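You operate a simulated robot arm through the tools that you are given. There is no shell and no other tool. Be economical: measure what you need, move in short steps, check, and stop when the job is done.

The job below is to be done with a simulated two-armed robot. You get a single attempt, and the scene is never put back.

TASK
Take the white disc and put it on the steel tray. Open the balance cabinet left door, take the yellow band vial and leave it on the upper shelf of the balance cabinet and shut the door again. Screw the cap back on the green-cap bottle. Put the square bottle labelled "east" from the black table top on top of the white tube box there and the square bottle that says "dock" on top of the numbered bottle there. Fetch the check bottle and stand it on top of the filter box on the black table top. Put one of the black electrodes from the black table top on top of the amber sample bottle there. Pull the electrode cabinet right door open. The order is free. Set down upright: yellow band vial, square bottle, check bottle, black electrode.

It is judged by the outcome, as a careful person would: the job done as asked, and still so three seconds after it is handed in. It fails if anything else is knocked over, pushed out of place, dropped, spilled or broken. Lids that push on must go on centred and level and be pressed home; caps that screw on are set level and turned clockwise until they are tight.

THE ROBOT
Two 6-joint arms with fingered hands on one trunk, on a base that drives. Base frame: it is fixed to the floor where the robot stands at the start and does not move with it; the origin is under the middle of the robot, x ahead of it, y to its left, z up. Readings come in m, rad, newtons and seconds.
The left shoulder is at the start at [0.05, 0.17, 1.035], the right one opposite. Places, roughly: amber sample bottle [-0.5, -5, 1]; balance cabinet left door [-1.1, 0.9, 0.4]; black electrode (4x4x7 cm) [-0.6, -4.7, 0.9]; black electrode (5x5x7 cm) [-0.8, -4.8, 0.9]; check bottle [-0.75, -5.5, 1]; electrode cabinet right door [-2.4, -1.6, 0.4]; filter box [-0.5, -5.5, 1]; green-cap bottle (7x7x13 cm) [-1.6, 1, 1]; numbered bottle [-0.75, -5.25, 1]; square bottle [-0.75, -5.5, 1]; steel tray (48x26x6 cm) [1.1, -4.6, 0.7]; tube box [-0.5, -5.5, 1]; upper shelf of the balance cabinet [-0.9, 1.2, 0.5]; white disc (4x4x4 cm) [0.6, -0.1, 0.9]; yellow band vial (3x3x7 cm) [-0.9, 1.2, 0.9]. Payload 3.5 kg a hand.
The tool frame of a hand sits at the grasp point between the pads (the TCP): z along the fingers, y along the line on which they close. The tips reach 0.026 m beyond it. Largest opening 0.132 m; the body of the gripper starts 0.073 m behind the TCP. The gripper is a hand of 3 fingers: y runs from the thumb to the fingers, the wrist lies at [0, 0, -0.234] in the tool frame, and closing takes about 1.5 s.
Orientation is told as [roll, pitch, yaw] about the base's x, y, z axes, in that order, counted from this pose: with the fingers straight down and closing along the base's y, the tool's x points along the base's -x, its y along +y and its z along -z.

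THE INTERFACE
- The arms move only by the tool move_arm. It takes "left_plan", "right_plan" or both (then of equal length, played together; a hand with none holds still); each is a list of rows, each a list of 6 numbers: the shift along the tool's x, y, z in m, then the turn, a rotation vector about the tool's x, y, z in rad. In form: [[dx, dy, dz, ax, ay, az], ...]. A call has 1 to 12 rows; each row is the pose to reach, as a shift and turn from the pose commanded when the call began, along the tool's axes at that moment. "left_fingers" and "right_fingers" are, for a hand that has rows, the closure, from 0 (fully open) to 1 (shut), set as the call begins (left out, the last holds). Each row takes 0.2 s and may step no farther than 0.05 m and 0.15 rad from the row before; otherwise, or with a gripper value out of range, the whole call is refused. A pose out of reach is approached as far as the arm can. The call stops where the force on the tool passes 40 N (or 10 N more than at its start, if that is more) or the arm is blocked; 0.2 s more then pass. The fingers move at their own pace (about 0.153 m/s each) and stop on an object; they squeeze with about 23 N. The grip force told is the motor's: it shows also when the fingers shut on nothing. Time passes only in rows, and 0.2 s behind the last, so rows that repeat a pose let the fingers close. The reply holds the time, the measured pose of the TCP, the force on the tool along the base axes, the opening and the grip force, in the units named above and with some noise, with the torque about the TCP (base axes, N m) and any sound that the robot's microphone picked up.
- Cameras (640 x 400 px; columns grow to the right, rows downward): "scene" is now at [0.0434, -0.0057, 1.6334]; the picture's right is [-0.07, -1.00, 0.00], its down [-0.65, 0.05, -0.76] and it looks along [0.75, -0.05, -0.65] (base axes); focal length 278 px, centre (320, 200). "left" rides on the left gripper at [-0.062, 0.003, -0.092] in its tool frame; the picture's right is [-0.05, -1.00, 0.00], its down [0.83, -0.04, -0.56] and it looks along [0.55, -0.03, 0.83] (tool axes); focal length 230 px, centre (320, 200). "right" rides on the right gripper at [0.062, 0.003, -0.092] in its tool frame; the picture's right is [-0.05, 1.00, 0.00], its down [-0.83, -0.04, -0.56] and it looks along [-0.55, -0.03, 0.83] (tool axes); focal length 230 px, centre (320, 200). There is no depth. A picture from a camera that has moved, and an enlarged one, comes with that camera's place and axes in the base frame and with its lens.
- capture(camera): a new picture of that camera. The clock stands still meanwhile.
- move_column(by): slides the trunk up (or, below 0, down) by that many m; the arms and the scene camera ride with it, the base frame stays. It gives what a move gives, with no picture.
- steer(legs): drives the robot by 1 to 6 legs, each [ahead, left, turn to the left] in m, m and rad, along the robot's own axes; the way and the turn of a leg run together, so that a leg with both is an arc; at most 1.5 m and 3.142 rad a leg. The arms and the cameras ride along, it lands a little off, and it stops where it bumps. It gives what a move gives.
- hand_shape(shape, hand): the hand has 3 fingers and takes this shape, open, in about a second: jaw (thumb against the fingers, like two jaws); tri (thumb and two fingers); tip (a fingertip pinch); poke (one finger out to press); point (the index stretched); flat (the hand flat); cup (the hand cupped); fist (a fist). The gripper value then closes the fingers along that shape, each until it touches; the sizes above hold for jaw. It gives what a move gives, with no picture.
- pan_tilt(pan, tilt): turns the head with the scene camera to pan (to the left, within 1.501 rad either way) and tilt (down, from -0.506 to 1.204), counted from straight ahead of the robot. It gives what a move gives.
- zoom(camera, box): a new picture of the part [left, top, right, bottom] of that camera's present view, enlarged. The clock stands still meanwhile.
- hand_in(): hands the job in; it is judged then, once.

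Work in short steps. Places have to be worked out from the pictures, the camera data and where the tool is seen: move nearer, look again, correct. Check each grasp and each placing, and mend what went wrong. You have 483 turns and 230 pictures in all, those below and enlarged ones among them. Open the grippers and draw the arms clear of the work before you hand the job in, unless the task says otherwise; then end with one line.

The tools are called after "Call:" as a command line: name --argument value ..., lists and objects as JSON in quotes. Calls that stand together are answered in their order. move_arm: Moves the arms, as the interface text tells. Its arguments: {"type":"object","properties":{"left_plan":{"type":"array"},"left_fingers":{"type":"number"},"right_plan":{"type":"array"},"right_fingers":{"type":"number"}},"required":[]} The other tools are called the same way: move_column (by) slides the trunk up or down; hand_shape (shape, hand) gives the hand a shape; steer (legs) drives the base; pan_tilt (pan, tilt) turns the head that bears the scene camera; capture (camera) takes a picture; zoom (camera, box) takes an enlarged picture of a part of a camera's view; hand_in () hands the job in.

At the start:

```text
clock: 0.0
left_tcp_pos: [0.6345, 0.2137, 1.1274]
left_ee_rot: [0.001, 0.001, 0.002]
left_ft_force: [0.6, -0.5, 0.1]
left_torque: [-0.01, -0.01, -0.01]
left_gripper_width: 0.1317
left_grasp_force: 0.1
left_shape: jaw
right_tcp_pos: [0.5495, -0.3826, 1.1585]
right_ee_rot: [0.0, 0.0, -0.001]
right_ft_force: [0.2, 0.2, 0.4]
right_torque: [-0.01, 0.0, -0.03]
right_gripper_width: 0.1316
right_grasp_force: 0.0
right_shape: jaw
trunk travel left (down, up): [-0.65, 0.06]
robot x, y, heading: [0.0001, -0.0016, 0.002]
head pan, tilt: [-0.072, 0.714]
```

scene: 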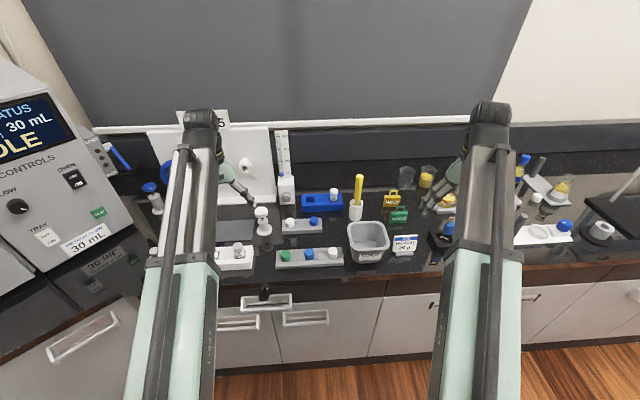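
right: 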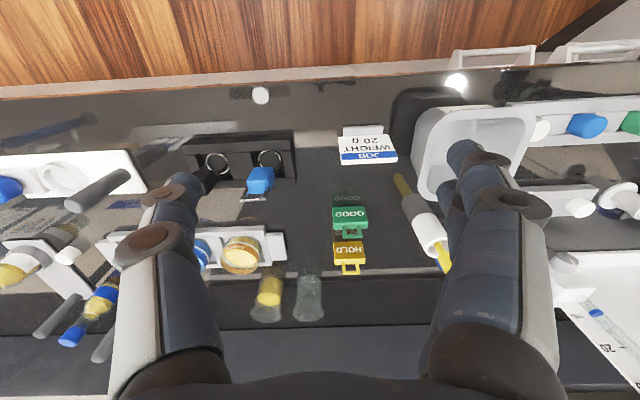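
left: 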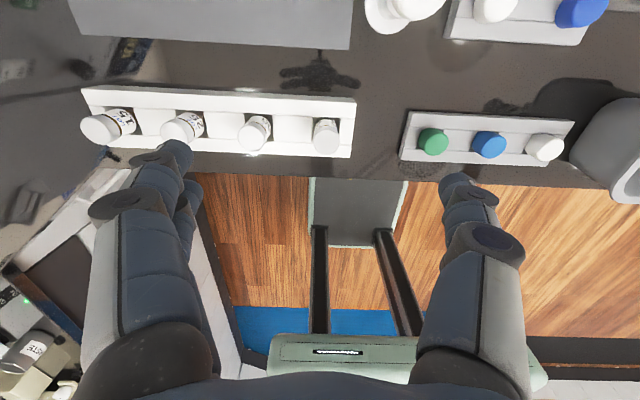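

I'll look closely at the start area to find the white disc.

Call:
zoom --camera "scene" --box '[220, 160, 440, 300]'

Call:
zoom --camera "left" --box '[380, 60, 640, 220]'

```text
2.86 times, centred on (330, 230) of scene
camera zoom: at [0.0434, -0.0057, 1.6334], right [-0.07, -1.0, 0.0], down [-0.65, 0.05, -0.76], along [0.75, -0.05, -0.65], focal length 794 px, centre (291, 114)
```

zoom: 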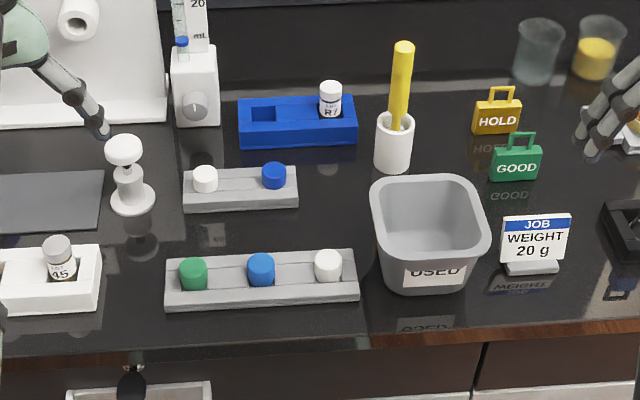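

```text
2.46 times, centred on (510, 140) of left
camera zoom: at [0.6968, 0.2185, 1.2195], right [0.05, -1.0, 0.0], down [-0.83, -0.04, 0.56], along [-0.55, -0.03, -0.83], focal length 566 px, centre (-148, 348)
```

zoom: 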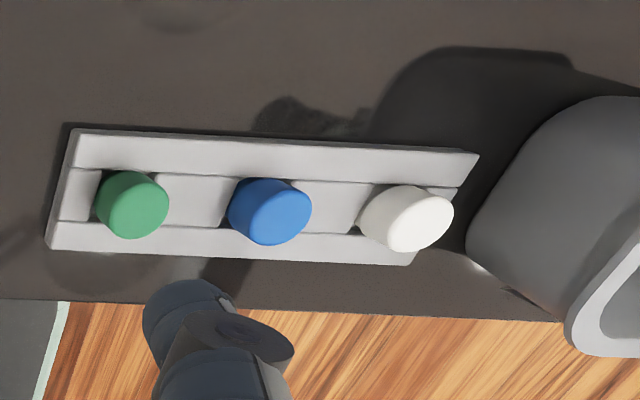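

The white disc sits in the front rack, at about (0.60, -0.085, 0.925). I'll look around to map the room before moving.

Call:
pan_tilt --pan -1.5 --tilt 0.3

Call:
capture --camera "scene"

Call:
pan_tilt --pan 1.5 --tilt 0.3

Call:
capture --camera "scene"

```text
clock: 1.6
left_tcp_pos: [0.6346, 0.2137, 1.1268]
left_ee_rot: [0.0, 0.001, 0.0]
left_ft_force: [0.3, 0.3, 0.2]
left_torque: [0.0, 0.0, -0.02]
left_gripper_width: 0.132
left_grasp_force: 0.2
left_shape: jaw
right_tcp_pos: [0.5479, -0.3846, 1.1583]
right_ee_rot: [0.0, -0.001, 0.0]
right_ft_force: [0.0, -0.3, 0.4]
right_torque: [-0.02, 0.01, -0.04]
right_gripper_width: 0.1319
right_grasp_force: 0.1
right_shape: jaw
trunk travel left (down, up): [-0.65, 0.06]
robot x, y, heading: [0.0035, 0.0019, 0.004]
head pan, tilt: [-1.499, 0.3]
```

```text
224 pictures are left
camera scene: at [-0.034, -0.0928, 1.6707], right [-1.0, -0.07, 0.0], down [-0.02, 0.3, -0.96], along [0.07, -0.95, -0.3], focal length 278 px, centre (320, 200)
```

scene: 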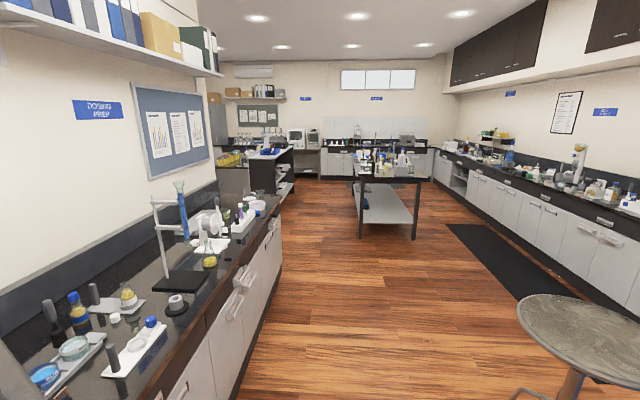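

```text
clock: 4.2
left_tcp_pos: [0.6362, 0.2137, 1.1279]
left_ee_rot: [0.0, -0.001, -0.001]
left_ft_force: [0.0, 1.3, 0.4]
left_torque: [-0.03, 0.0, 0.06]
left_gripper_width: 0.1321
left_grasp_force: 0.1
left_shape: jaw
right_tcp_pos: [0.5489, -0.3851, 1.1592]
right_ee_rot: [-0.001, 0.0, 0.0]
right_ft_force: [0.0, 0.2, 0.1]
right_torque: [0.01, 0.0, -0.01]
right_gripper_width: 0.1318
right_grasp_force: 0.1
right_shape: jaw
trunk travel left (down, up): [-0.65, 0.06]
robot x, y, heading: [-0.0005, -0.0017, 0.003]
head pan, tilt: [1.499, 0.3]
```

```text
223 pictures are left
camera scene: at [-0.0341, 0.0934, 1.6707], right [1.0, -0.07, 0.0], down [-0.02, -0.29, -0.96], along [0.07, 0.95, -0.3], focal length 278 px, centre (320, 200)
```

scene: 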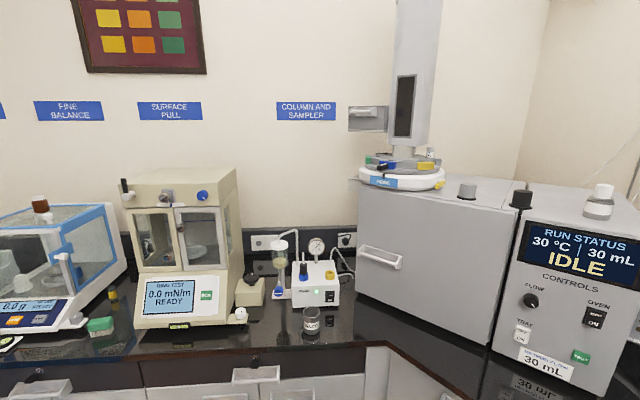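

I'll move the right hand above the disc, high up, with the fingers half closed so they clear the neighbouring things, and then look with its camera.

Call:
move_arm --right_plan '[[-0.006, 0.043, 0.01, 0, 0, 0], [-0.014, 0.086, 0.02, 0, 0, 0], [-0.021, 0.129, 0.03, 0, 0, 0], [-0.028, 0.172, 0.04, 0, 0, 0], [-0.036, 0.215, 0.05, 0, 0, 0], [-0.043, 0.257, 0.06, 0, 0, 0], [-0.051, 0.299, 0.075, 0, 0, 0], [-0.051, 0.299, 0.09, 0, 0, 0]]' --right_fingers 0.45

Call:
capture --camera "right"

Call:
pan_tilt --pan -0.1 --tilt 0.75

Call:
capture --camera "scene"

```text
clock: 6.0
left_tcp_pos: [0.6346, 0.2134, 1.1275]
left_ee_rot: [0.001, 0.0, 0.0]
left_ft_force: [-0.2, 0.9, 0.9]
left_torque: [0.0, -0.04, 0.01]
left_gripper_width: 0.132
left_grasp_force: 0.0
left_shape: jaw
right_tcp_pos: [0.6004, -0.0856, 1.0711]
right_ee_rot: [0.001, 0.001, 0.0]
right_ft_force: [0.5, 0.8, 0.1]
right_torque: [0.0, -0.02, 0.03]
right_gripper_width: 0.0733
right_grasp_force: 0.0
right_shape: jaw
trunk travel left (down, up): [-0.65, 0.06]
robot x, y, heading: [0.0021, -0.0005, -0.003]
head pan, tilt: [1.499, 0.3]
```

```text
222 pictures are left
camera right: at [0.5384, -0.0821, 1.1624], right [0.05, 1.0, 0.0], down [0.83, -0.04, 0.56], along [0.55, -0.03, -0.83], focal length 230 px, centre (320, 200)
```

right: 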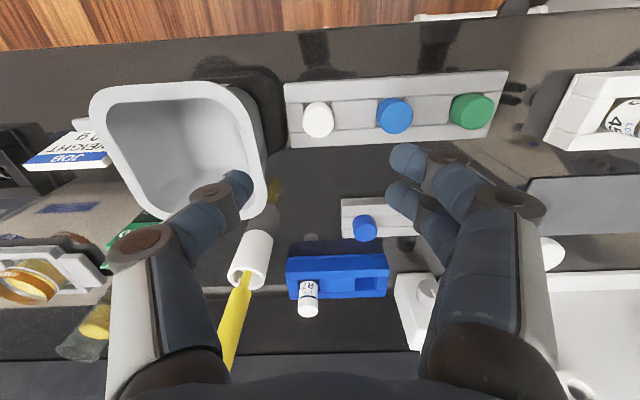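

```text
clock: 7.6
left_tcp_pos: [0.6341, 0.2144, 1.1274]
left_ee_rot: [-0.001, -0.002, 0.0]
left_ft_force: [0.4, -0.8, -0.5]
left_torque: [0.01, 0.0, 0.01]
left_gripper_width: 0.1318
left_grasp_force: 0.1
left_shape: jaw
right_tcp_pos: [0.5997, -0.0848, 1.0693]
right_ee_rot: [0.0, 0.0, 0.0]
right_ft_force: [0.1, 0.9, -0.3]
right_torque: [0.02, -0.01, 0.0]
right_gripper_width: 0.0732
right_grasp_force: 0.0
right_shape: jaw
trunk travel left (down, up): [-0.65, 0.06]
robot x, y, heading: [-0.002, -0.0007, -0.001]
head pan, tilt: [-0.099, 0.75]
```

```text
221 pictures are left
camera scene: at [0.0417, -0.0079, 1.6303], right [-0.1, -1.0, 0.0], down [-0.68, 0.07, -0.73], along [0.73, -0.07, -0.68], focal length 278 px, centre (320, 200)
```

scene: 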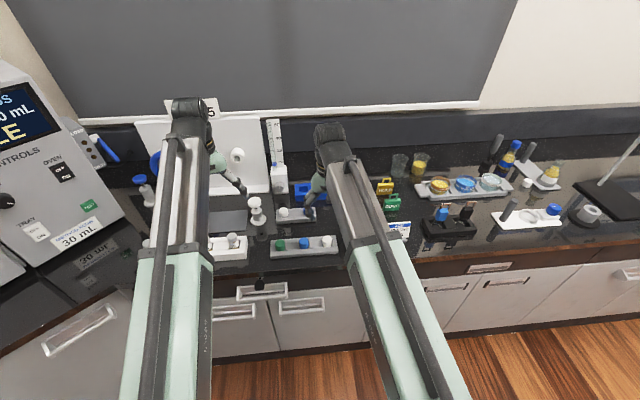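

The disc lies directly below the TCP, but the bin rim is close on the thumb side. I'll turn the hand 90° so it closes along x instead.

Call:
move_arm --right_plan '[[0, 0, 0, 0, 0, 0.143], [0, 0, 0, 0, 0, 0.286], [0, 0, 0, 0, 0, 0.429], [0, 0, 0, 0, 0, 0.571], [0, 0, 0, 0, 0, 0.714], [0, 0, 0, 0, 0, 0.857], [0, 0, 0, 0, 0, 1.0], [0, 0, 0, 0, 0, 1.143], [0, 0, 0, 0, 0, 1.286], [0, 0, 0, 0, 0, 1.429], [0, 0, 0, 0, 0, 1.571], [0, 0, 0, 0, 0, 1.571]]' --right_fingers 0.45

Call:
capture --camera "right"

```text
clock: 10.2
left_tcp_pos: [0.6331, 0.2147, 1.1282]
left_ee_rot: [0.0, 0.0, 0.001]
left_ft_force: [1.4, 1.3, 0.6]
left_torque: [0.01, -0.01, 0.03]
left_gripper_width: 0.1318
left_grasp_force: 0.1
left_shape: jaw
right_tcp_pos: [0.5985, -0.085, 1.0699]
right_ee_rot: [0.001, 0.0, -1.571]
right_ft_force: [-0.9, 0.0, -0.4]
right_torque: [0.01, -0.01, 0.03]
right_gripper_width: 0.0732
right_grasp_force: 0.1
right_shape: jaw
trunk travel left (down, up): [-0.65, 0.06]
robot x, y, heading: [0.0021, -0.0022, -0.0]
head pan, tilt: [-0.099, 0.75]
```

```text
220 pictures are left
camera right: at [0.6031, -0.024, 1.1626], right [1.0, -0.05, 0.0], down [-0.05, -0.83, 0.56], along [-0.03, -0.55, -0.83], focal length 230 px, centre (320, 200)
```

right: 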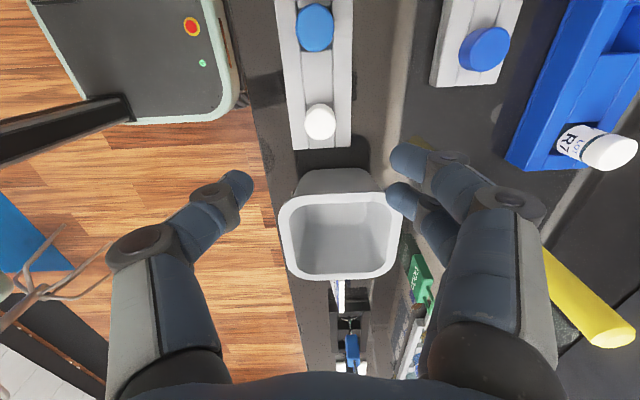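

I'll lower the open hand over the disc to z ≈ 0.945 and check.

Call:
move_arm --right_plan '[[-0.002, 0.0, 0.04, 0, 0, 0], [-0.002, 0.0, 0.08, 0, 0, 0], [-0.002, 0.0, 0.11, 0, 0, 0], [-0.002, 0.0, 0.125, 0, 0, 0]]'

Call:
capture --camera "right"

Call:
zoom --camera "scene" --box '[240, 180, 400, 280]'

```text
clock: 11.2
left_tcp_pos: [0.6353, 0.2144, 1.1274]
left_ee_rot: [0.0, -0.001, 0.0]
left_ft_force: [-1.0, 0.7, -0.2]
left_torque: [0.0, 0.01, 0.04]
left_gripper_width: 0.1318
left_grasp_force: 0.1
left_shape: jaw
right_tcp_pos: [0.6001, -0.0868, 0.9448]
right_ee_rot: [0.001, 0.002, -1.571]
right_ft_force: [-0.2, 0.2, -0.3]
right_torque: [-0.03, 0.01, 0.02]
right_gripper_width: 0.073
right_grasp_force: 0.0
right_shape: jaw
trunk travel left (down, up): [-0.65, 0.06]
robot x, y, heading: [-0.0011, 0.0009, -0.005]
head pan, tilt: [-0.099, 0.75]
```

```text
219 pictures are left
camera right: at [0.6029, -0.0264, 1.0369], right [1.0, -0.05, 0.0], down [-0.04, -0.83, 0.56], along [-0.03, -0.55, -0.83], focal length 230 px, centre (320, 200)
```

right: 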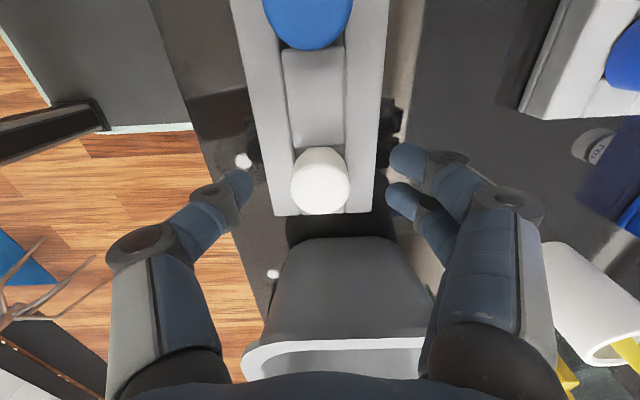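

```text
4.00 times, centred on (320, 230) of scene
camera zoom: at [0.0417, -0.0079, 1.6303], right [-0.1, -1.0, 0.0], down [-0.68, 0.07, -0.73], along [0.73, -0.07, -0.68], focal length 1112 px, centre (320, 80)
```

zoom: 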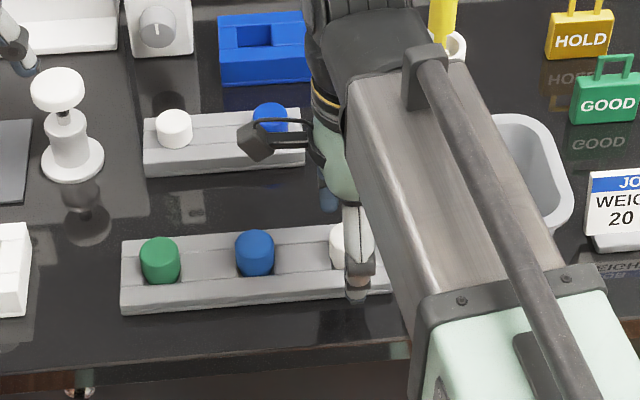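

The disc top is at about z 0.925 and it stands clear of the rails. I'll lower 14 mm more and close.

Call:
move_arm --right_plan '[[0, -0.001, 0.007, 0, 0, 0], [0, -0.001, 0.014, 0, 0, 0]]'

Call:
move_arm --right_plan '[[0, 0, 0, 0, 0, 0], [0, 0, 0, 0, 0, 0], [0, 0, 0, 0, 0, 0], [0, 0, 0, 0, 0, 0], [0, 0, 0, 0, 0, 0], [0, 0, 0, 0, 0, 0]]' --right_fingers 1

Call:
capture --camera "right"

```text
clock: 11.8
left_tcp_pos: [0.6348, 0.2137, 1.1271]
left_ee_rot: [0.0, 0.001, 0.0]
left_ft_force: [0.0, -0.1, -0.4]
left_torque: [0.02, 0.04, -0.03]
left_gripper_width: 0.1318
left_grasp_force: 0.0
left_shape: jaw
right_tcp_pos: [0.5991, -0.0863, 0.9316]
right_ee_rot: [0.001, 0.0, -1.572]
right_ft_force: [-0.2, -0.9, 0.2]
right_torque: [-0.01, -0.02, -0.03]
right_gripper_width: 0.0732
right_grasp_force: 0.0
right_shape: jaw
trunk travel left (down, up): [-0.65, 0.06]
robot x, y, heading: [0.001, 0.0006, 0.004]
head pan, tilt: [-0.099, 0.75]
```

```text
clock: 13.2
left_tcp_pos: [0.6344, 0.2136, 1.1275]
left_ee_rot: [0.0, -0.001, -0.001]
left_ft_force: [0.2, 0.5, 0.3]
left_torque: [0.03, 0.0, 0.01]
left_gripper_width: 0.1317
left_grasp_force: 0.0
left_shape: jaw
right_tcp_pos: [0.599, -0.087, 0.9309]
right_ee_rot: [-0.001, 0.001, -1.569]
right_ft_force: [-0.5, 0.6, -0.9]
right_torque: [0.0, -0.03, 0.01]
right_gripper_width: 0.0587
right_grasp_force: 23.0
right_shape: jaw
trunk travel left (down, up): [-0.65, 0.06]
robot x, y, heading: [-0.0059, -0.0006, 0.001]
head pan, tilt: [-0.099, 0.75]
```

```text
217 pictures are left
camera right: at [0.6021, -0.0257, 1.0236], right [1.0, -0.05, 0.0], down [-0.04, -0.83, 0.56], along [-0.03, -0.55, -0.83], focal length 230 px, centre (320, 200)
```

right: 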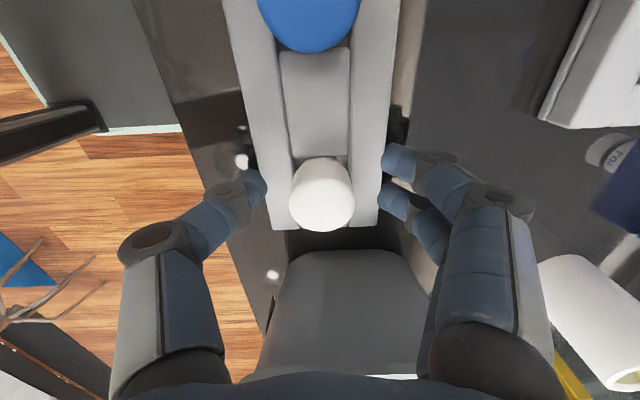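

The fingers stopped at 0.059 m with grip force, not yet on the disc. I'll zoom to see what they touch.

Call:
zoom --camera "right" --box '[220, 120, 440, 258]'

Call:
zoom --camera "left" --box '[380, 60, 640, 220]'

```text
2.90 times, centred on (330, 189) of right
camera zoom: at [0.6021, -0.0257, 1.0236], right [1.0, -0.05, 0.0], down [-0.04, -0.83, 0.56], along [-0.03, -0.55, -0.83], focal length 667 px, centre (291, 232)
```

zoom: 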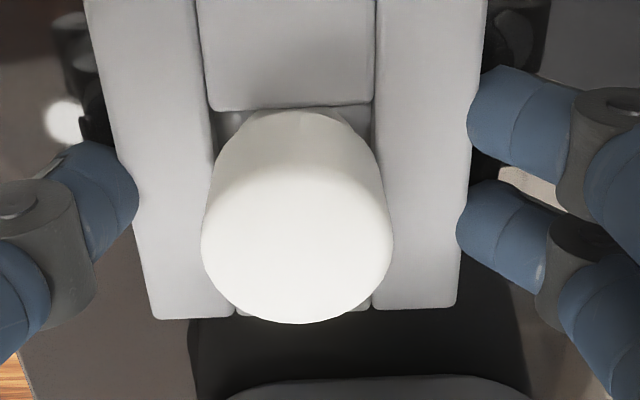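

```text
2.46 times, centred on (510, 140) of left
camera zoom: at [0.6969, 0.2185, 1.2194], right [0.05, -1.0, 0.0], down [-0.83, -0.04, 0.56], along [-0.55, -0.03, -0.83], focal length 566 px, centre (-148, 348)
```

zoom: 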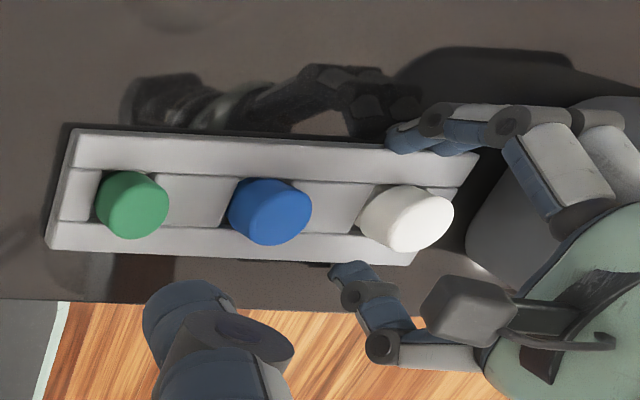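

The fingers are on the outer sides of the rack, so the rails are higher than I judged. I'll open, rise about 23 mm and close again over the disc only.

Call:
move_arm --right_plan '[[0, 0, 0, 0, 0, 0], [0, 0, 0, 0, 0, 0], [0, 0, -0.012, 0, 0, 0], [0, 0, -0.023, 0, 0, 0], [0, 0, -0.023, 0, 0, 0]]' --right_fingers 0.45

Call:
move_arm --right_plan '[[0, 0, 0, 0, 0, 0], [0, 0, 0, 0, 0, 0], [0, 0, 0, 0, 0, 0], [0, 0, 0, 0, 0, 0], [0, 0, 0, 0, 0, 0], [0, 0, 0, 0, 0, 0]]' --right_fingers 1

Call:
zoom --camera "right" --box '[220, 120, 440, 258]'

```text
clock: 14.4
left_tcp_pos: [0.6356, 0.2148, 1.1278]
left_ee_rot: [0.0, 0.0, -0.001]
left_ft_force: [0.0, -0.5, 0.1]
left_torque: [-0.01, 0.0, 0.03]
left_gripper_width: 0.1321
left_grasp_force: 0.0
left_shape: jaw
right_tcp_pos: [0.5992, -0.0856, 0.9545]
right_ee_rot: [0.001, 0.0, -1.572]
right_ft_force: [0.4, -0.3, 0.5]
right_torque: [-0.02, 0.03, 0.0]
right_gripper_width: 0.0718
right_grasp_force: 0.2
right_shape: jaw
trunk travel left (down, up): [-0.65, 0.06]
robot x, y, heading: [-0.0001, -0.002, -0.002]
head pan, tilt: [-0.099, 0.75]
```

```text
clock: 15.8
left_tcp_pos: [0.6347, 0.2129, 1.1277]
left_ee_rot: [0.0, 0.001, 0.0]
left_ft_force: [0.1, -0.8, -0.4]
left_torque: [-0.01, 0.01, -0.03]
left_gripper_width: 0.1317
left_grasp_force: 0.1
left_shape: jaw
right_tcp_pos: [0.5998, -0.0872, 0.9532]
right_ee_rot: [0.0, 0.0, -1.572]
right_ft_force: [0.7, -0.1, -0.6]
right_torque: [0.01, 0.01, -0.01]
right_gripper_width: 0.0224
right_grasp_force: 22.8
right_shape: jaw
trunk travel left (down, up): [-0.65, 0.06]
robot x, y, heading: [-0.0024, 0.0005, 0.0]
head pan, tilt: [-0.099, 0.75]
```

```text
2.90 times, centred on (330, 189) of right
camera zoom: at [0.6021, -0.0258, 1.0463], right [1.0, -0.05, 0.0], down [-0.04, -0.83, 0.56], along [-0.03, -0.55, -0.83], focal length 667 px, centre (291, 232)
```

zoom: 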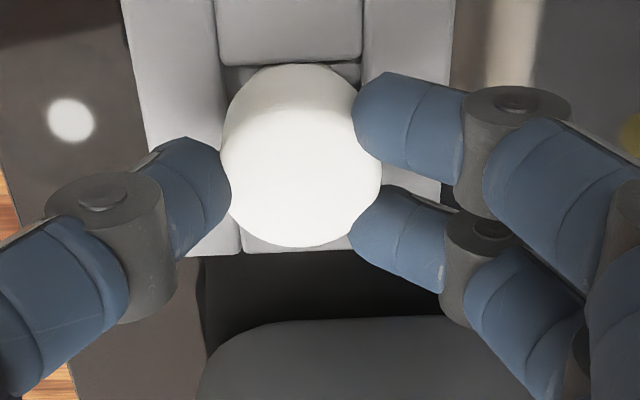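

The disc is gripped on three sides. I'll lift it straight up and check.

Call:
move_arm --right_plan '[[0, 0, -0.03, 0, 0, 0], [0, 0, -0.07, 0, 0, 0], [0, 0, -0.11, 0, 0, 0], [0, 0, -0.15, 0, 0, 0], [0, 0, -0.17, 0, 0, 0]]'

Call:
capture --camera "right"

```text
clock: 17.0
left_tcp_pos: [0.6348, 0.2144, 1.1283]
left_ee_rot: [-0.001, 0.0, 0.0]
left_ft_force: [1.2, -0.2, 0.2]
left_torque: [-0.01, -0.02, 0.0]
left_gripper_width: 0.1318
left_grasp_force: 0.1
left_shape: jaw
right_tcp_pos: [0.5983, -0.0871, 1.1252]
right_ee_rot: [-0.001, 0.0, -1.571]
right_ft_force: [-0.4, -0.1, -0.5]
right_torque: [0.0, 0.01, -0.01]
right_gripper_width: 0.0219
right_grasp_force: 23.3
right_shape: jaw
trunk travel left (down, up): [-0.65, 0.06]
robot x, y, heading: [-0.0002, -0.003, -0.0]
head pan, tilt: [-0.099, 0.75]
```

```text
213 pictures are left
camera right: at [0.6015, -0.0264, 1.2176], right [1.0, -0.05, 0.0], down [-0.04, -0.83, 0.56], along [-0.03, -0.55, -0.83], focal length 230 px, centre (320, 200)
```

right: 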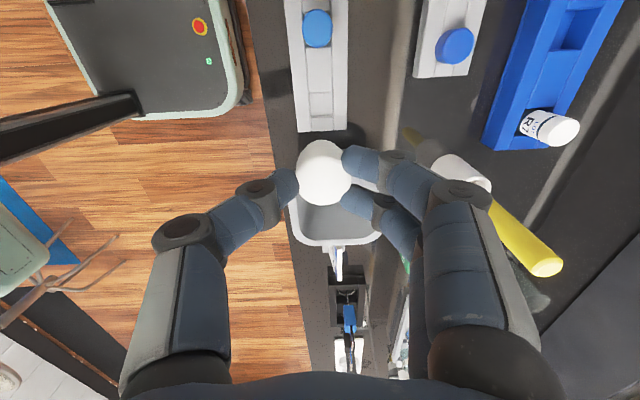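

The disc is held. I'll back away, turn right and drive down the aisle to y ≈ -2.6, then look.

Call:
steer --legs '[[-0.4, 0, 0], [0, 0, -1.571], [1.3, 0.2, 0], [1.2, 0, 0]]'

Call:
pan_tilt --pan 0.4 --tilt 0.35

Call:
capture --camera "scene"

```text
clock: 35.3
left_tcp_pos: [0.0412, -3.1457, 1.1268]
left_ee_rot: [0.0, 0.002, -1.56]
left_ft_force: [0.1, -0.4, 0.4]
left_torque: [0.01, -0.01, 0.0]
left_gripper_width: 0.1318
left_grasp_force: 0.1
left_shape: jaw
right_tcp_pos: [-0.2591, -3.1119, 1.1252]
right_ee_rot: [0.001, 0.0, -3.132]
right_ft_force: [-0.2, -0.2, -0.3]
right_torque: [0.0, -0.03, 0.01]
right_gripper_width: 0.0219
right_grasp_force: 23.2
right_shape: jaw
trunk travel left (down, up): [-0.65, 0.06]
robot x, y, heading: [-0.1774, -2.5115, -1.563]
head pan, tilt: [-0.099, 0.75]
```

```text
clock: 36.2
left_tcp_pos: [0.0421, -3.144, 1.1271]
left_ee_rot: [0.001, 0.0, -1.558]
left_ft_force: [1.0, 0.8, 0.2]
left_torque: [-0.01, -0.01, 0.0]
left_gripper_width: 0.1319
left_grasp_force: 0.1
left_shape: jaw
right_tcp_pos: [-0.2597, -3.1135, 1.1235]
right_ee_rot: [0.001, 0.0, -3.132]
right_ft_force: [-0.8, -1.0, 0.0]
right_torque: [-0.01, 0.02, 0.03]
right_gripper_width: 0.0219
right_grasp_force: 22.7
right_shape: jaw
trunk travel left (down, up): [-0.65, 0.06]
robot x, y, heading: [-0.1783, -2.5132, -1.561]
head pan, tilt: [0.4, 0.351]
```

```text
212 pictures are left
camera scene: at [-0.1428, -2.5579, 1.6659], right [-0.92, -0.4, 0.0], down [-0.14, 0.32, -0.94], along [0.37, -0.86, -0.34], focal length 278 px, centre (320, 200)
```

scene: 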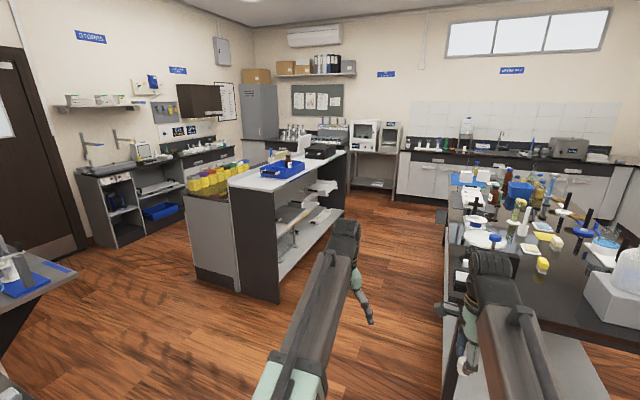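

The island and an open shelf unit are visible. I'll zoom on the shelf unit to find the steel tray.

Call:
zoom --camera "scene" --box '[210, 130, 370, 300]'

Call:
zoom --camera "scene" --box '[430, 140, 640, 300]'

```text
2.35 times, centred on (290, 215) of scene
camera zoom: at [-0.1428, -2.5579, 1.6659], right [-0.92, -0.4, 0.0], down [-0.14, 0.32, -0.94], along [0.37, -0.86, -0.34], focal length 654 px, centre (391, 165)
```

zoom: 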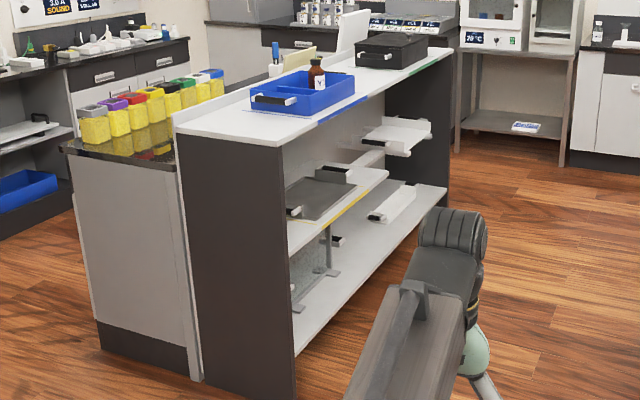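

```text
2.50 times, centred on (535, 220) of scene
camera zoom: at [-0.1428, -2.5579, 1.6659], right [-0.92, -0.4, 0.0], down [-0.14, 0.32, -0.94], along [0.37, -0.86, -0.34], focal length 695 px, centre (-218, 150)
```

zoom: 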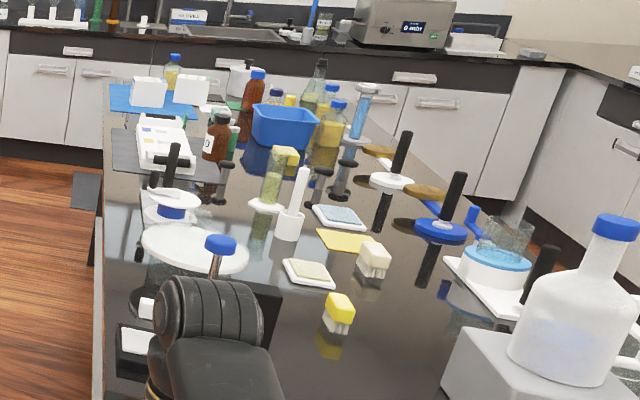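

The steel tray sits on the mid shelf at about (1.05, -4.6), shelf z ≈ 0.64, with the board above it at about 1.0. I'll turn the right hand back so it closes sideways, tuck the left hand in, and drive to the front of the shelf.

Call:
move_arm --right_plan '[[0, 0, 0, 0, 0, -0.143], [0, 0, 0, 0, 0, -0.286], [0, 0, 0, 0, 0, -0.429], [0, 0, 0, 0, 0, -0.571], [0, 0, 0, 0, 0, -0.714], [0, 0, 0, 0, 0, -0.857], [0, 0, 0, 0, 0, -1.0], [0, 0, 0, 0, 0, -1.143], [0, 0, 0, 0, 0, -1.286], [0, 0, 0, 0, 0, -1.429], [0, 0, 0, 0, 0, -1.571]]' --left_plan '[[0.02, 0, -0.01, 0, 0, 0], [0.04, 0, -0.02, 0, 0, 0], [0.06, 0, -0.03, 0, 0, 0], [0.08, 0, -0.04, 0, 0, 0], [0.1, 0, -0.05, 0, 0, 0], [0.12, 0, -0.06, 0, 0, 0], [0.14, 0, -0.07, 0, 0, 0], [0.15, 0, -0.08, 0, 0, 0], [0.16, 0, -0.09, 0, 0, 0], [0.16, 0, -0.1, 0, 0, 0], [0.16, 0, -0.1, 0, 0, 0]]'

Call:
steer --legs '[[1.2, 0.45, 0], [0, 0, 1.571], [0, -0.7, 0]]'

Call:
pan_tilt --pan -0.2 --tilt 0.75

Call:
capture --camera "scene"

```text
clock: 38.6
left_tcp_pos: [0.0429, -3.029, 1.1549]
left_ee_rot: [-0.001, -0.006, -1.559]
left_ft_force: [-0.3, -0.1, 0.2]
left_torque: [-0.02, 0.01, -0.05]
left_gripper_width: 0.1319
left_grasp_force: 0.1
left_shape: jaw
left hand out of reach, approached as far as the arm can: row 5, 6, 7, 8, 9, 10, 11
right_tcp_pos: [-0.2585, -3.1107, 1.1248]
right_ee_rot: [-0.001, 0.002, -1.557]
right_ft_force: [-0.5, 0.2, -0.5]
right_torque: [-0.01, 0.01, -0.03]
right_gripper_width: 0.0218
right_grasp_force: 23.2
right_shape: jaw
trunk travel left (down, up): [-0.65, 0.06]
robot x, y, heading: [-0.18, -2.5143, -1.562]
head pan, tilt: [0.4, 0.351]
```

```text
clock: 52.3
left_tcp_pos: [0.8019, -4.1981, 1.154]
left_ee_rot: [0.001, -0.004, -0.005]
left_ft_force: [-0.5, -0.1, 0.2]
left_torque: [0.05, 0.01, -0.04]
left_gripper_width: 0.1316
left_grasp_force: 0.0
left_shape: jaw
right_tcp_pos: [0.881, -4.5008, 1.125]
right_ee_rot: [0.0, 0.0, -0.004]
right_ft_force: [-0.5, -0.7, -0.4]
right_torque: [0.04, -0.04, -0.02]
right_gripper_width: 0.0216
right_grasp_force: 23.3
right_shape: jaw
trunk travel left (down, up): [-0.65, 0.06]
robot x, y, heading: [0.2855, -4.4127, -0.005]
head pan, tilt: [0.4, 0.351]
```

```text
clock: 53.3
left_tcp_pos: [0.8026, -4.1972, 1.1544]
left_ee_rot: [0.0, -0.004, -0.006]
left_ft_force: [0.6, 0.1, 0.0]
left_torque: [0.02, 0.0, -0.03]
left_gripper_width: 0.1316
left_grasp_force: 0.0
left_shape: jaw
right_tcp_pos: [0.8796, -4.4997, 1.1239]
right_ee_rot: [0.001, 0.001, -0.004]
right_ft_force: [0.2, -0.5, 0.3]
right_torque: [-0.01, 0.0, 0.05]
right_gripper_width: 0.0218
right_grasp_force: 23.0
right_shape: jaw
trunk travel left (down, up): [-0.65, 0.06]
robot x, y, heading: [0.2841, -4.4094, -0.011]
head pan, tilt: [-0.201, 0.75]
```

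```text
209 pictures are left
camera scene: at [0.3228, -4.4264, 1.6304], right [-0.2, -0.98, 0.0], down [-0.67, 0.14, -0.73], along [0.72, -0.15, -0.68], focal length 278 px, centre (320, 200)
```

scene: 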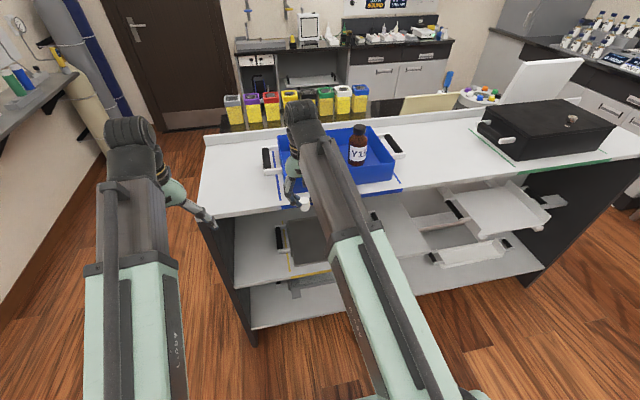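

I'll lower the right hand in front of the shelf, tilted forward about 30°, and look with its camera.

Call:
move_arm --right_plan '[[0.01, 0, 0.04, 0, -0.07, 0], [0.02, 0, 0.08, 0, -0.14, 0], [0.02, 0, 0.125, 0, -0.21, 0], [0.02, 0, 0.17, 0, -0.28, 0], [0.02, 0, 0.215, 0, -0.35, 0], [0.02, 0, 0.26, 0, -0.42, 0], [0.02, 0, 0.3, 0, -0.48, 0], [0.02, 0, 0.325, 0, -0.52, 0]]'

Call:
capture --camera "right"

Call:
capture --camera "scene"

```text
clock: 55.1
left_tcp_pos: [0.802, -4.1976, 1.1536]
left_ee_rot: [-0.001, -0.005, -0.005]
left_ft_force: [-1.0, -0.6, -0.1]
left_torque: [0.03, -0.01, -0.02]
left_gripper_width: 0.1318
left_grasp_force: 0.0
left_shape: jaw
right_tcp_pos: [0.861, -4.5009, 0.8003]
right_ee_rot: [-0.001, -0.522, -0.007]
right_ft_force: [0.4, 0.4, -0.3]
right_torque: [0.01, 0.01, -0.01]
right_gripper_width: 0.0213
right_grasp_force: 22.9
right_shape: jaw
trunk travel left (down, up): [-0.65, 0.06]
robot x, y, heading: [0.2822, -4.4129, -0.006]
head pan, tilt: [-0.201, 0.75]
```

```text
208 pictures are left
camera right: at [0.7617, -4.4972, 0.8496], right [0.05, 1.0, 0.03], down [0.44, -0.05, 0.89], along [0.89, -0.03, -0.45], focal length 230 px, centre (320, 200)
```

right: 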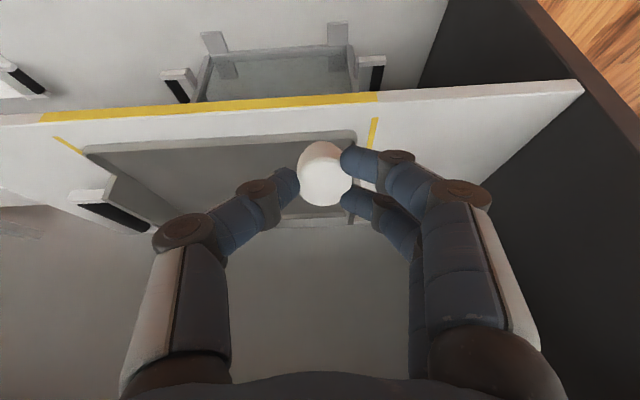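

```text
207 pictures are left
camera scene: at [0.3228, -4.4266, 1.6303], right [-0.21, -0.98, 0.0], down [-0.67, 0.14, -0.73], along [0.72, -0.15, -0.68], focal length 278 px, centre (320, 200)
```

scene: 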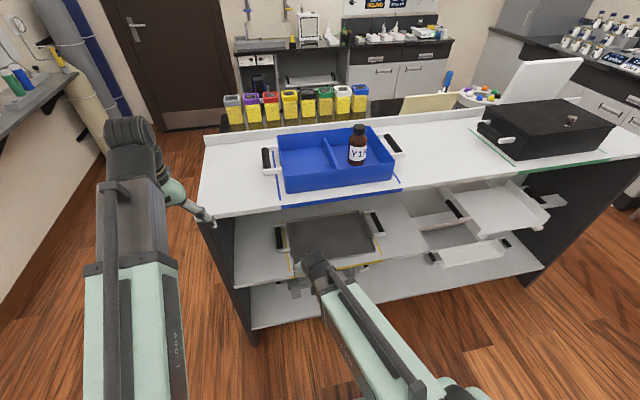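

The view is good and the tray centre is at about (1.09, -4.63). I'll tilt to about 43°, shift toward the tray centre line and drive 0.15 m ahead.

Call:
move_arm --right_plan '[[0, -0.04, 0, 0, -0.11, 0], [0, -0.08, 0, 0, -0.23, 0], [0, -0.09, 0, 0, -0.23, 0]]'

Call:
steer --legs '[[0.15, 0, 0]]'

Call:
capture --camera "right"

Call:
capture --camera "scene"

```text
clock: 55.9
left_tcp_pos: [0.8014, -4.1982, 1.1549]
left_ee_rot: [0.001, -0.006, -0.006]
left_ft_force: [-0.4, 0.9, -0.2]
left_torque: [0.01, 0.02, 0.0]
left_gripper_width: 0.1318
left_grasp_force: 0.1
left_shape: jaw
right_tcp_pos: [0.8662, -4.5899, 0.7977]
right_ee_rot: [0.0, -0.75, -0.006]
right_ft_force: [-0.3, -0.1, 0.1]
right_torque: [0.0, -0.02, 0.0]
right_gripper_width: 0.0215
right_grasp_force: 23.0
right_shape: jaw
right hand out of reach, approached as far as the arm can: row 2, 3
trunk travel left (down, up): [-0.65, 0.06]
robot x, y, heading: [0.284, -4.4093, -0.006]
head pan, tilt: [-0.201, 0.75]
```

```text
clock: 57.3
left_tcp_pos: [0.9532, -4.1984, 1.1543]
left_ee_rot: [0.0, -0.002, -0.006]
left_ft_force: [-0.4, 0.1, 0.4]
left_torque: [0.05, 0.03, 0.02]
left_gripper_width: 0.1319
left_grasp_force: 0.1
left_shape: jaw
right_tcp_pos: [1.017, -4.5912, 0.7962]
right_ee_rot: [0.0, -0.751, -0.006]
right_ft_force: [-0.5, -0.3, 0.0]
right_torque: [0.01, -0.02, -0.05]
right_gripper_width: 0.0215
right_grasp_force: 23.0
right_shape: jaw
trunk travel left (down, up): [-0.65, 0.06]
robot x, y, heading: [0.4348, -4.4097, -0.005]
head pan, tilt: [-0.201, 0.75]
```

```text
206 pictures are left
camera right: at [0.9093, -4.588, 0.822], right [0.04, 1.0, 0.04], down [0.23, -0.04, 0.97], along [0.97, -0.03, -0.23], focal length 230 px, centre (320, 200)
```

right: 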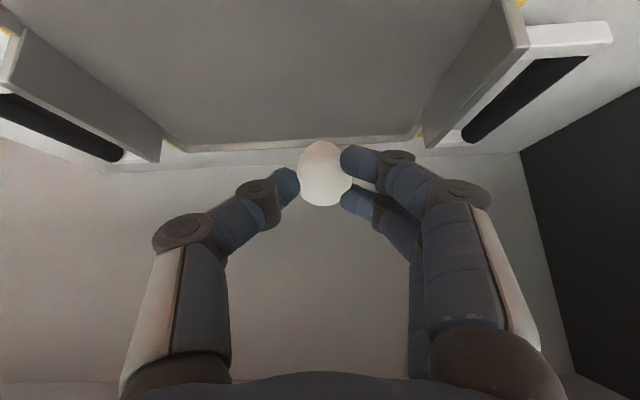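

```text
205 pictures are left
camera scene: at [0.4751, -4.4273, 1.6302], right [-0.2, -0.98, 0.0], down [-0.67, 0.14, -0.73], along [0.71, -0.15, -0.68], focal length 278 px, centre (320, 200)
```

scene: 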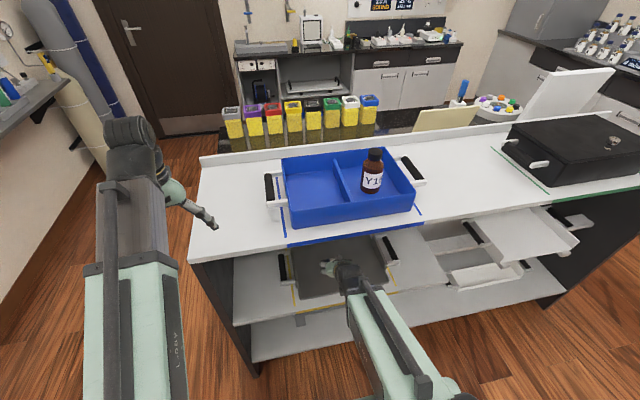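

I'll lower the disc over the tray, slowly.

Call:
move_arm --right_plan '[[0.007, -0.002, 0.02, 0, 0, 0], [0.015, -0.004, 0.041, 0, 0, 0], [0.022, -0.006, 0.062, 0, 0, 0], [0.029, -0.008, 0.0825, 0, 0, 0]]'

Call:
capture --camera "right"

Call:
zoom --camera "scene" --box '[260, 220, 420, 320]'

```text
clock: 58.3
left_tcp_pos: [0.9529, -4.1968, 1.1558]
left_ee_rot: [0.001, -0.006, -0.006]
left_ft_force: [0.8, 0.2, -0.1]
left_torque: [-0.01, -0.03, -0.02]
left_gripper_width: 0.1318
left_grasp_force: 0.1
left_shape: jaw
right_tcp_pos: [1.0505, -4.5994, 0.7176]
right_ee_rot: [0.001, -0.751, -0.006]
right_ft_force: [-0.8, 0.1, 0.5]
right_torque: [-0.02, 0.0, -0.02]
right_gripper_width: 0.0217
right_grasp_force: 23.0
right_shape: jaw
trunk travel left (down, up): [-0.65, 0.06]
robot x, y, heading: [0.4304, -4.4087, -0.006]
head pan, tilt: [-0.201, 0.75]
```

```text
204 pictures are left
camera right: at [0.943, -4.5966, 0.7428], right [0.04, 1.0, 0.04], down [0.23, -0.04, 0.97], along [0.97, -0.03, -0.23], focal length 230 px, centre (320, 200)
```

right: 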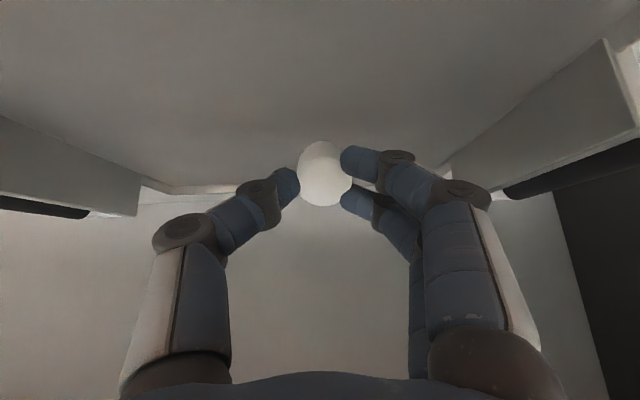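

```text
4.00 times, centred on (340, 270) of scene
camera zoom: at [0.4731, -4.4274, 1.6303], right [-0.2, -0.98, 0.0], down [-0.67, 0.14, -0.73], along [0.72, -0.15, -0.68], focal length 1112 px, centre (240, -80)
```

zoom: 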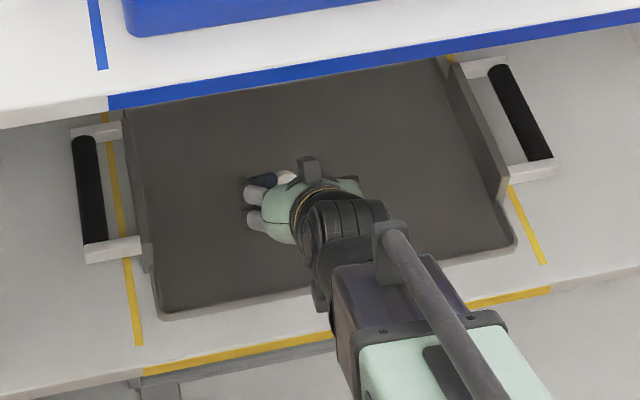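

The hand is well inside the tray, with a few cm left to go. I'll lower in small steps, watching the force.

Call:
move_arm --right_plan '[[0.0034, 0, 0.0037, 0, 0, 0], [0.0068, 0, 0.0073, 0, 0, 0]]'

Call:
move_arm --right_plan '[[0.0034, 0, 0.0037, 0, 0, 0], [0.0068, 0, 0.0073, 0, 0, 0]]'

Call:
zoom --camera "right" --box '[220, 100, 420, 240]'

```text
clock: 58.9
left_tcp_pos: [0.9521, -4.1971, 1.1544]
left_ee_rot: [0.001, -0.005, -0.005]
left_ft_force: [-0.3, -0.5, 0.0]
left_torque: [0.01, 0.01, -0.04]
left_gripper_width: 0.1319
left_grasp_force: 0.1
left_shape: jaw
right_tcp_pos: [1.0516, -4.5992, 0.7053]
right_ee_rot: [0.0, -0.751, -0.005]
right_ft_force: [-0.1, 0.3, 0.4]
right_torque: [0.0, 0.01, 0.0]
right_gripper_width: 0.0215
right_grasp_force: 23.1
right_shape: jaw
trunk travel left (down, up): [-0.65, 0.06]
robot x, y, heading: [0.4331, -4.4164, -0.004]
head pan, tilt: [-0.201, 0.75]
```

```text
clock: 59.5
left_tcp_pos: [0.9522, -4.1985, 1.1544]
left_ee_rot: [0.001, -0.004, -0.006]
left_ft_force: [-1.0, 0.1, -0.9]
left_torque: [-0.01, 0.01, -0.01]
left_gripper_width: 0.1318
left_grasp_force: 0.0
left_shape: jaw
right_tcp_pos: [1.05, -4.5985, 0.6972]
right_ee_rot: [0.0, -0.75, -0.005]
right_ft_force: [-0.5, 0.8, 0.2]
right_torque: [-0.03, -0.03, 0.01]
right_gripper_width: 0.0215
right_grasp_force: 22.8
right_shape: jaw
trunk travel left (down, up): [-0.65, 0.06]
robot x, y, heading: [0.4307, -4.4105, -0.008]
head pan, tilt: [-0.201, 0.75]
```

```text
2.86 times, centred on (320, 170) of right
camera zoom: at [0.9428, -4.5957, 0.7226], right [0.04, 1.0, 0.04], down [0.23, -0.04, 0.97], along [0.97, -0.03, -0.23], focal length 657 px, centre (320, 286)
```

zoom: 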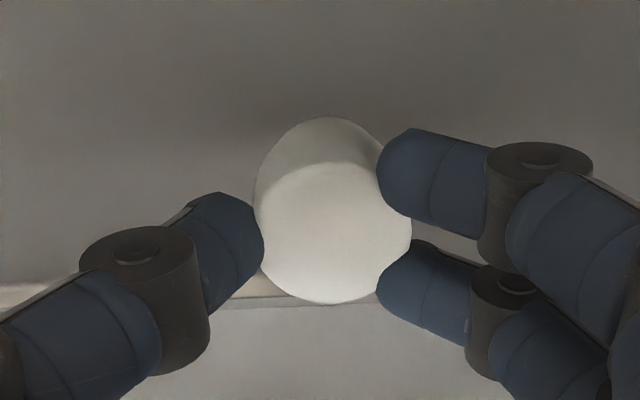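

No contact yet, so I'll continue.

Call:
move_arm --right_plan '[[0.0027, 0, 0.0029, 0, 0, 0], [0.0055, 0, 0.0058, 0, 0, 0]]'

Call:
move_arm --right_plan '[[0.0027, 0, 0.0029, 0, 0, 0], [0.0055, 0, 0.0058, 0, 0, 0]]'

Call:
move_arm --right_plan '[[0.0027, 0, 0.0029, 0, 0, 0], [0.0055, 0, 0.0058, 0, 0, 0]]'

```text
clock: 60.1
left_tcp_pos: [0.9527, -4.197, 1.1552]
left_ee_rot: [-0.001, -0.005, -0.004]
left_ft_force: [-0.5, -0.2, 0.1]
left_torque: [0.01, -0.01, 0.0]
left_gripper_width: 0.1318
left_grasp_force: 0.0
left_shape: jaw
right_tcp_pos: [1.0501, -4.5994, 0.6867]
right_ee_rot: [0.0, -0.749, -0.004]
right_ft_force: [0.0, 0.2, -0.1]
right_torque: [-0.01, -0.03, 0.0]
right_gripper_width: 0.0218
right_grasp_force: 23.4
right_shape: jaw
trunk travel left (down, up): [-0.65, 0.06]
robot x, y, heading: [0.4306, -4.4145, -0.005]
head pan, tilt: [-0.201, 0.75]
```

```text
clock: 60.7
left_tcp_pos: [0.9506, -4.1967, 1.1564]
left_ee_rot: [0.0, -0.006, -0.005]
left_ft_force: [0.6, -0.3, 0.1]
left_torque: [0.0, 0.0, 0.01]
left_gripper_width: 0.1319
left_grasp_force: 0.0
left_shape: jaw
right_tcp_pos: [1.0506, -4.5994, 0.6836]
right_ee_rot: [-0.002, -0.757, -0.006]
right_ft_force: [-7.8, 1.2, 28.7]
right_torque: [0.13, -0.34, 0.06]
right_gripper_width: 0.0234
right_grasp_force: 23.3
right_shape: jaw
trunk travel left (down, up): [-0.65, 0.06]
robot x, y, heading: [0.4317, -4.4103, -0.002]
head pan, tilt: [-0.201, 0.75]
```

```text
clock: 61.0
left_tcp_pos: [0.9509, -4.1973, 1.1551]
left_ee_rot: [0.001, -0.006, -0.005]
left_ft_force: [0.4, -0.6, -0.2]
left_torque: [-0.02, 0.01, 0.02]
left_gripper_width: 0.1317
left_grasp_force: 0.0
left_shape: jaw
right_tcp_pos: [1.0512, -4.5974, 0.6836]
right_ee_rot: [-0.002, -0.764, -0.005]
right_ft_force: [-9.0, 2.0, 28.0]
right_torque: [0.11, -0.19, 0.05]
right_gripper_width: 0.0245
right_grasp_force: 22.7
right_shape: jaw
trunk travel left (down, up): [-0.65, 0.06]
robot x, y, heading: [0.4331, -4.4138, -0.005]
head pan, tilt: [-0.201, 0.75]
stopped in row 1 (right hand): the force on the tool passed its limit (the readings are from after the stop); the commanded pose is now the measured one
```

The disc touches the tray. I'll ease up 5 mm and bring the tilt back to about 29°, so that it settles flat when released.

Call:
move_arm --right_plan '[[0.002, 0, -0.008, 0, 0, 0], [0.004, 0, -0.0105, 0, 0.13, 0], [0.004, 0, -0.0105, 0, 0.25, 0], [0.004, 0, -0.0105, 0, 0.25, 0]]'

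Call:
zoom --camera "right" --box '[220, 100, 420, 240]'

Call:
zoom --camera "scene" --box '[260, 220, 420, 320]'

```text
clock: 62.0
left_tcp_pos: [0.9515, -4.1973, 1.1555]
left_ee_rot: [0.0, -0.005, -0.007]
left_ft_force: [-0.2, 0.2, 0.7]
left_torque: [-0.03, 0.0, -0.01]
left_gripper_width: 0.1318
left_grasp_force: 0.0
left_shape: jaw
right_tcp_pos: [1.0418, -4.5991, 0.6859]
right_ee_rot: [-0.001, -0.506, -0.005]
right_ft_force: [6.3, 3.2, 11.6]
right_torque: [0.13, -0.58, 0.06]
right_gripper_width: 0.0234
right_grasp_force: 23.1
right_shape: jaw
trunk travel left (down, up): [-0.65, 0.06]
robot x, y, heading: [0.4318, -4.4106, -0.004]
head pan, tilt: [-0.201, 0.75]
```

```text
2.86 times, centred on (320, 170) of right
camera zoom: at [0.9437, -4.5956, 0.7368], right [0.05, 1.0, 0.02], down [0.46, -0.04, 0.89], along [0.89, -0.03, -0.46], focal length 657 px, centre (320, 286)
```

zoom: 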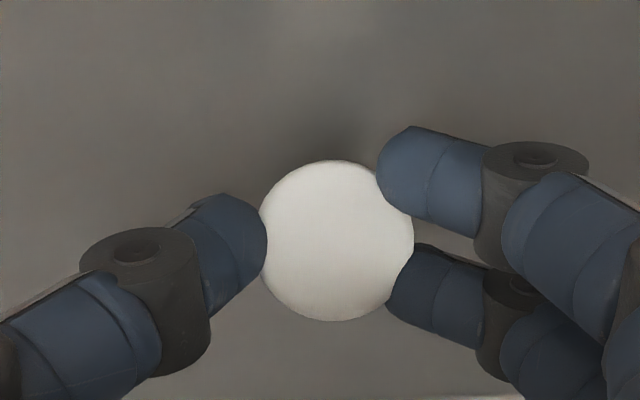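

```text
4.00 times, centred on (340, 270) of scene
camera zoom: at [0.4725, -4.4268, 1.6304], right [-0.2, -0.98, 0.0], down [-0.67, 0.14, -0.73], along [0.72, -0.15, -0.68], focal length 1112 px, centre (240, -80)
```

zoom: 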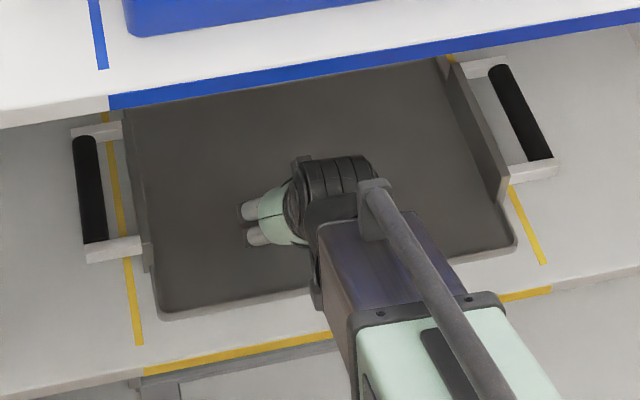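

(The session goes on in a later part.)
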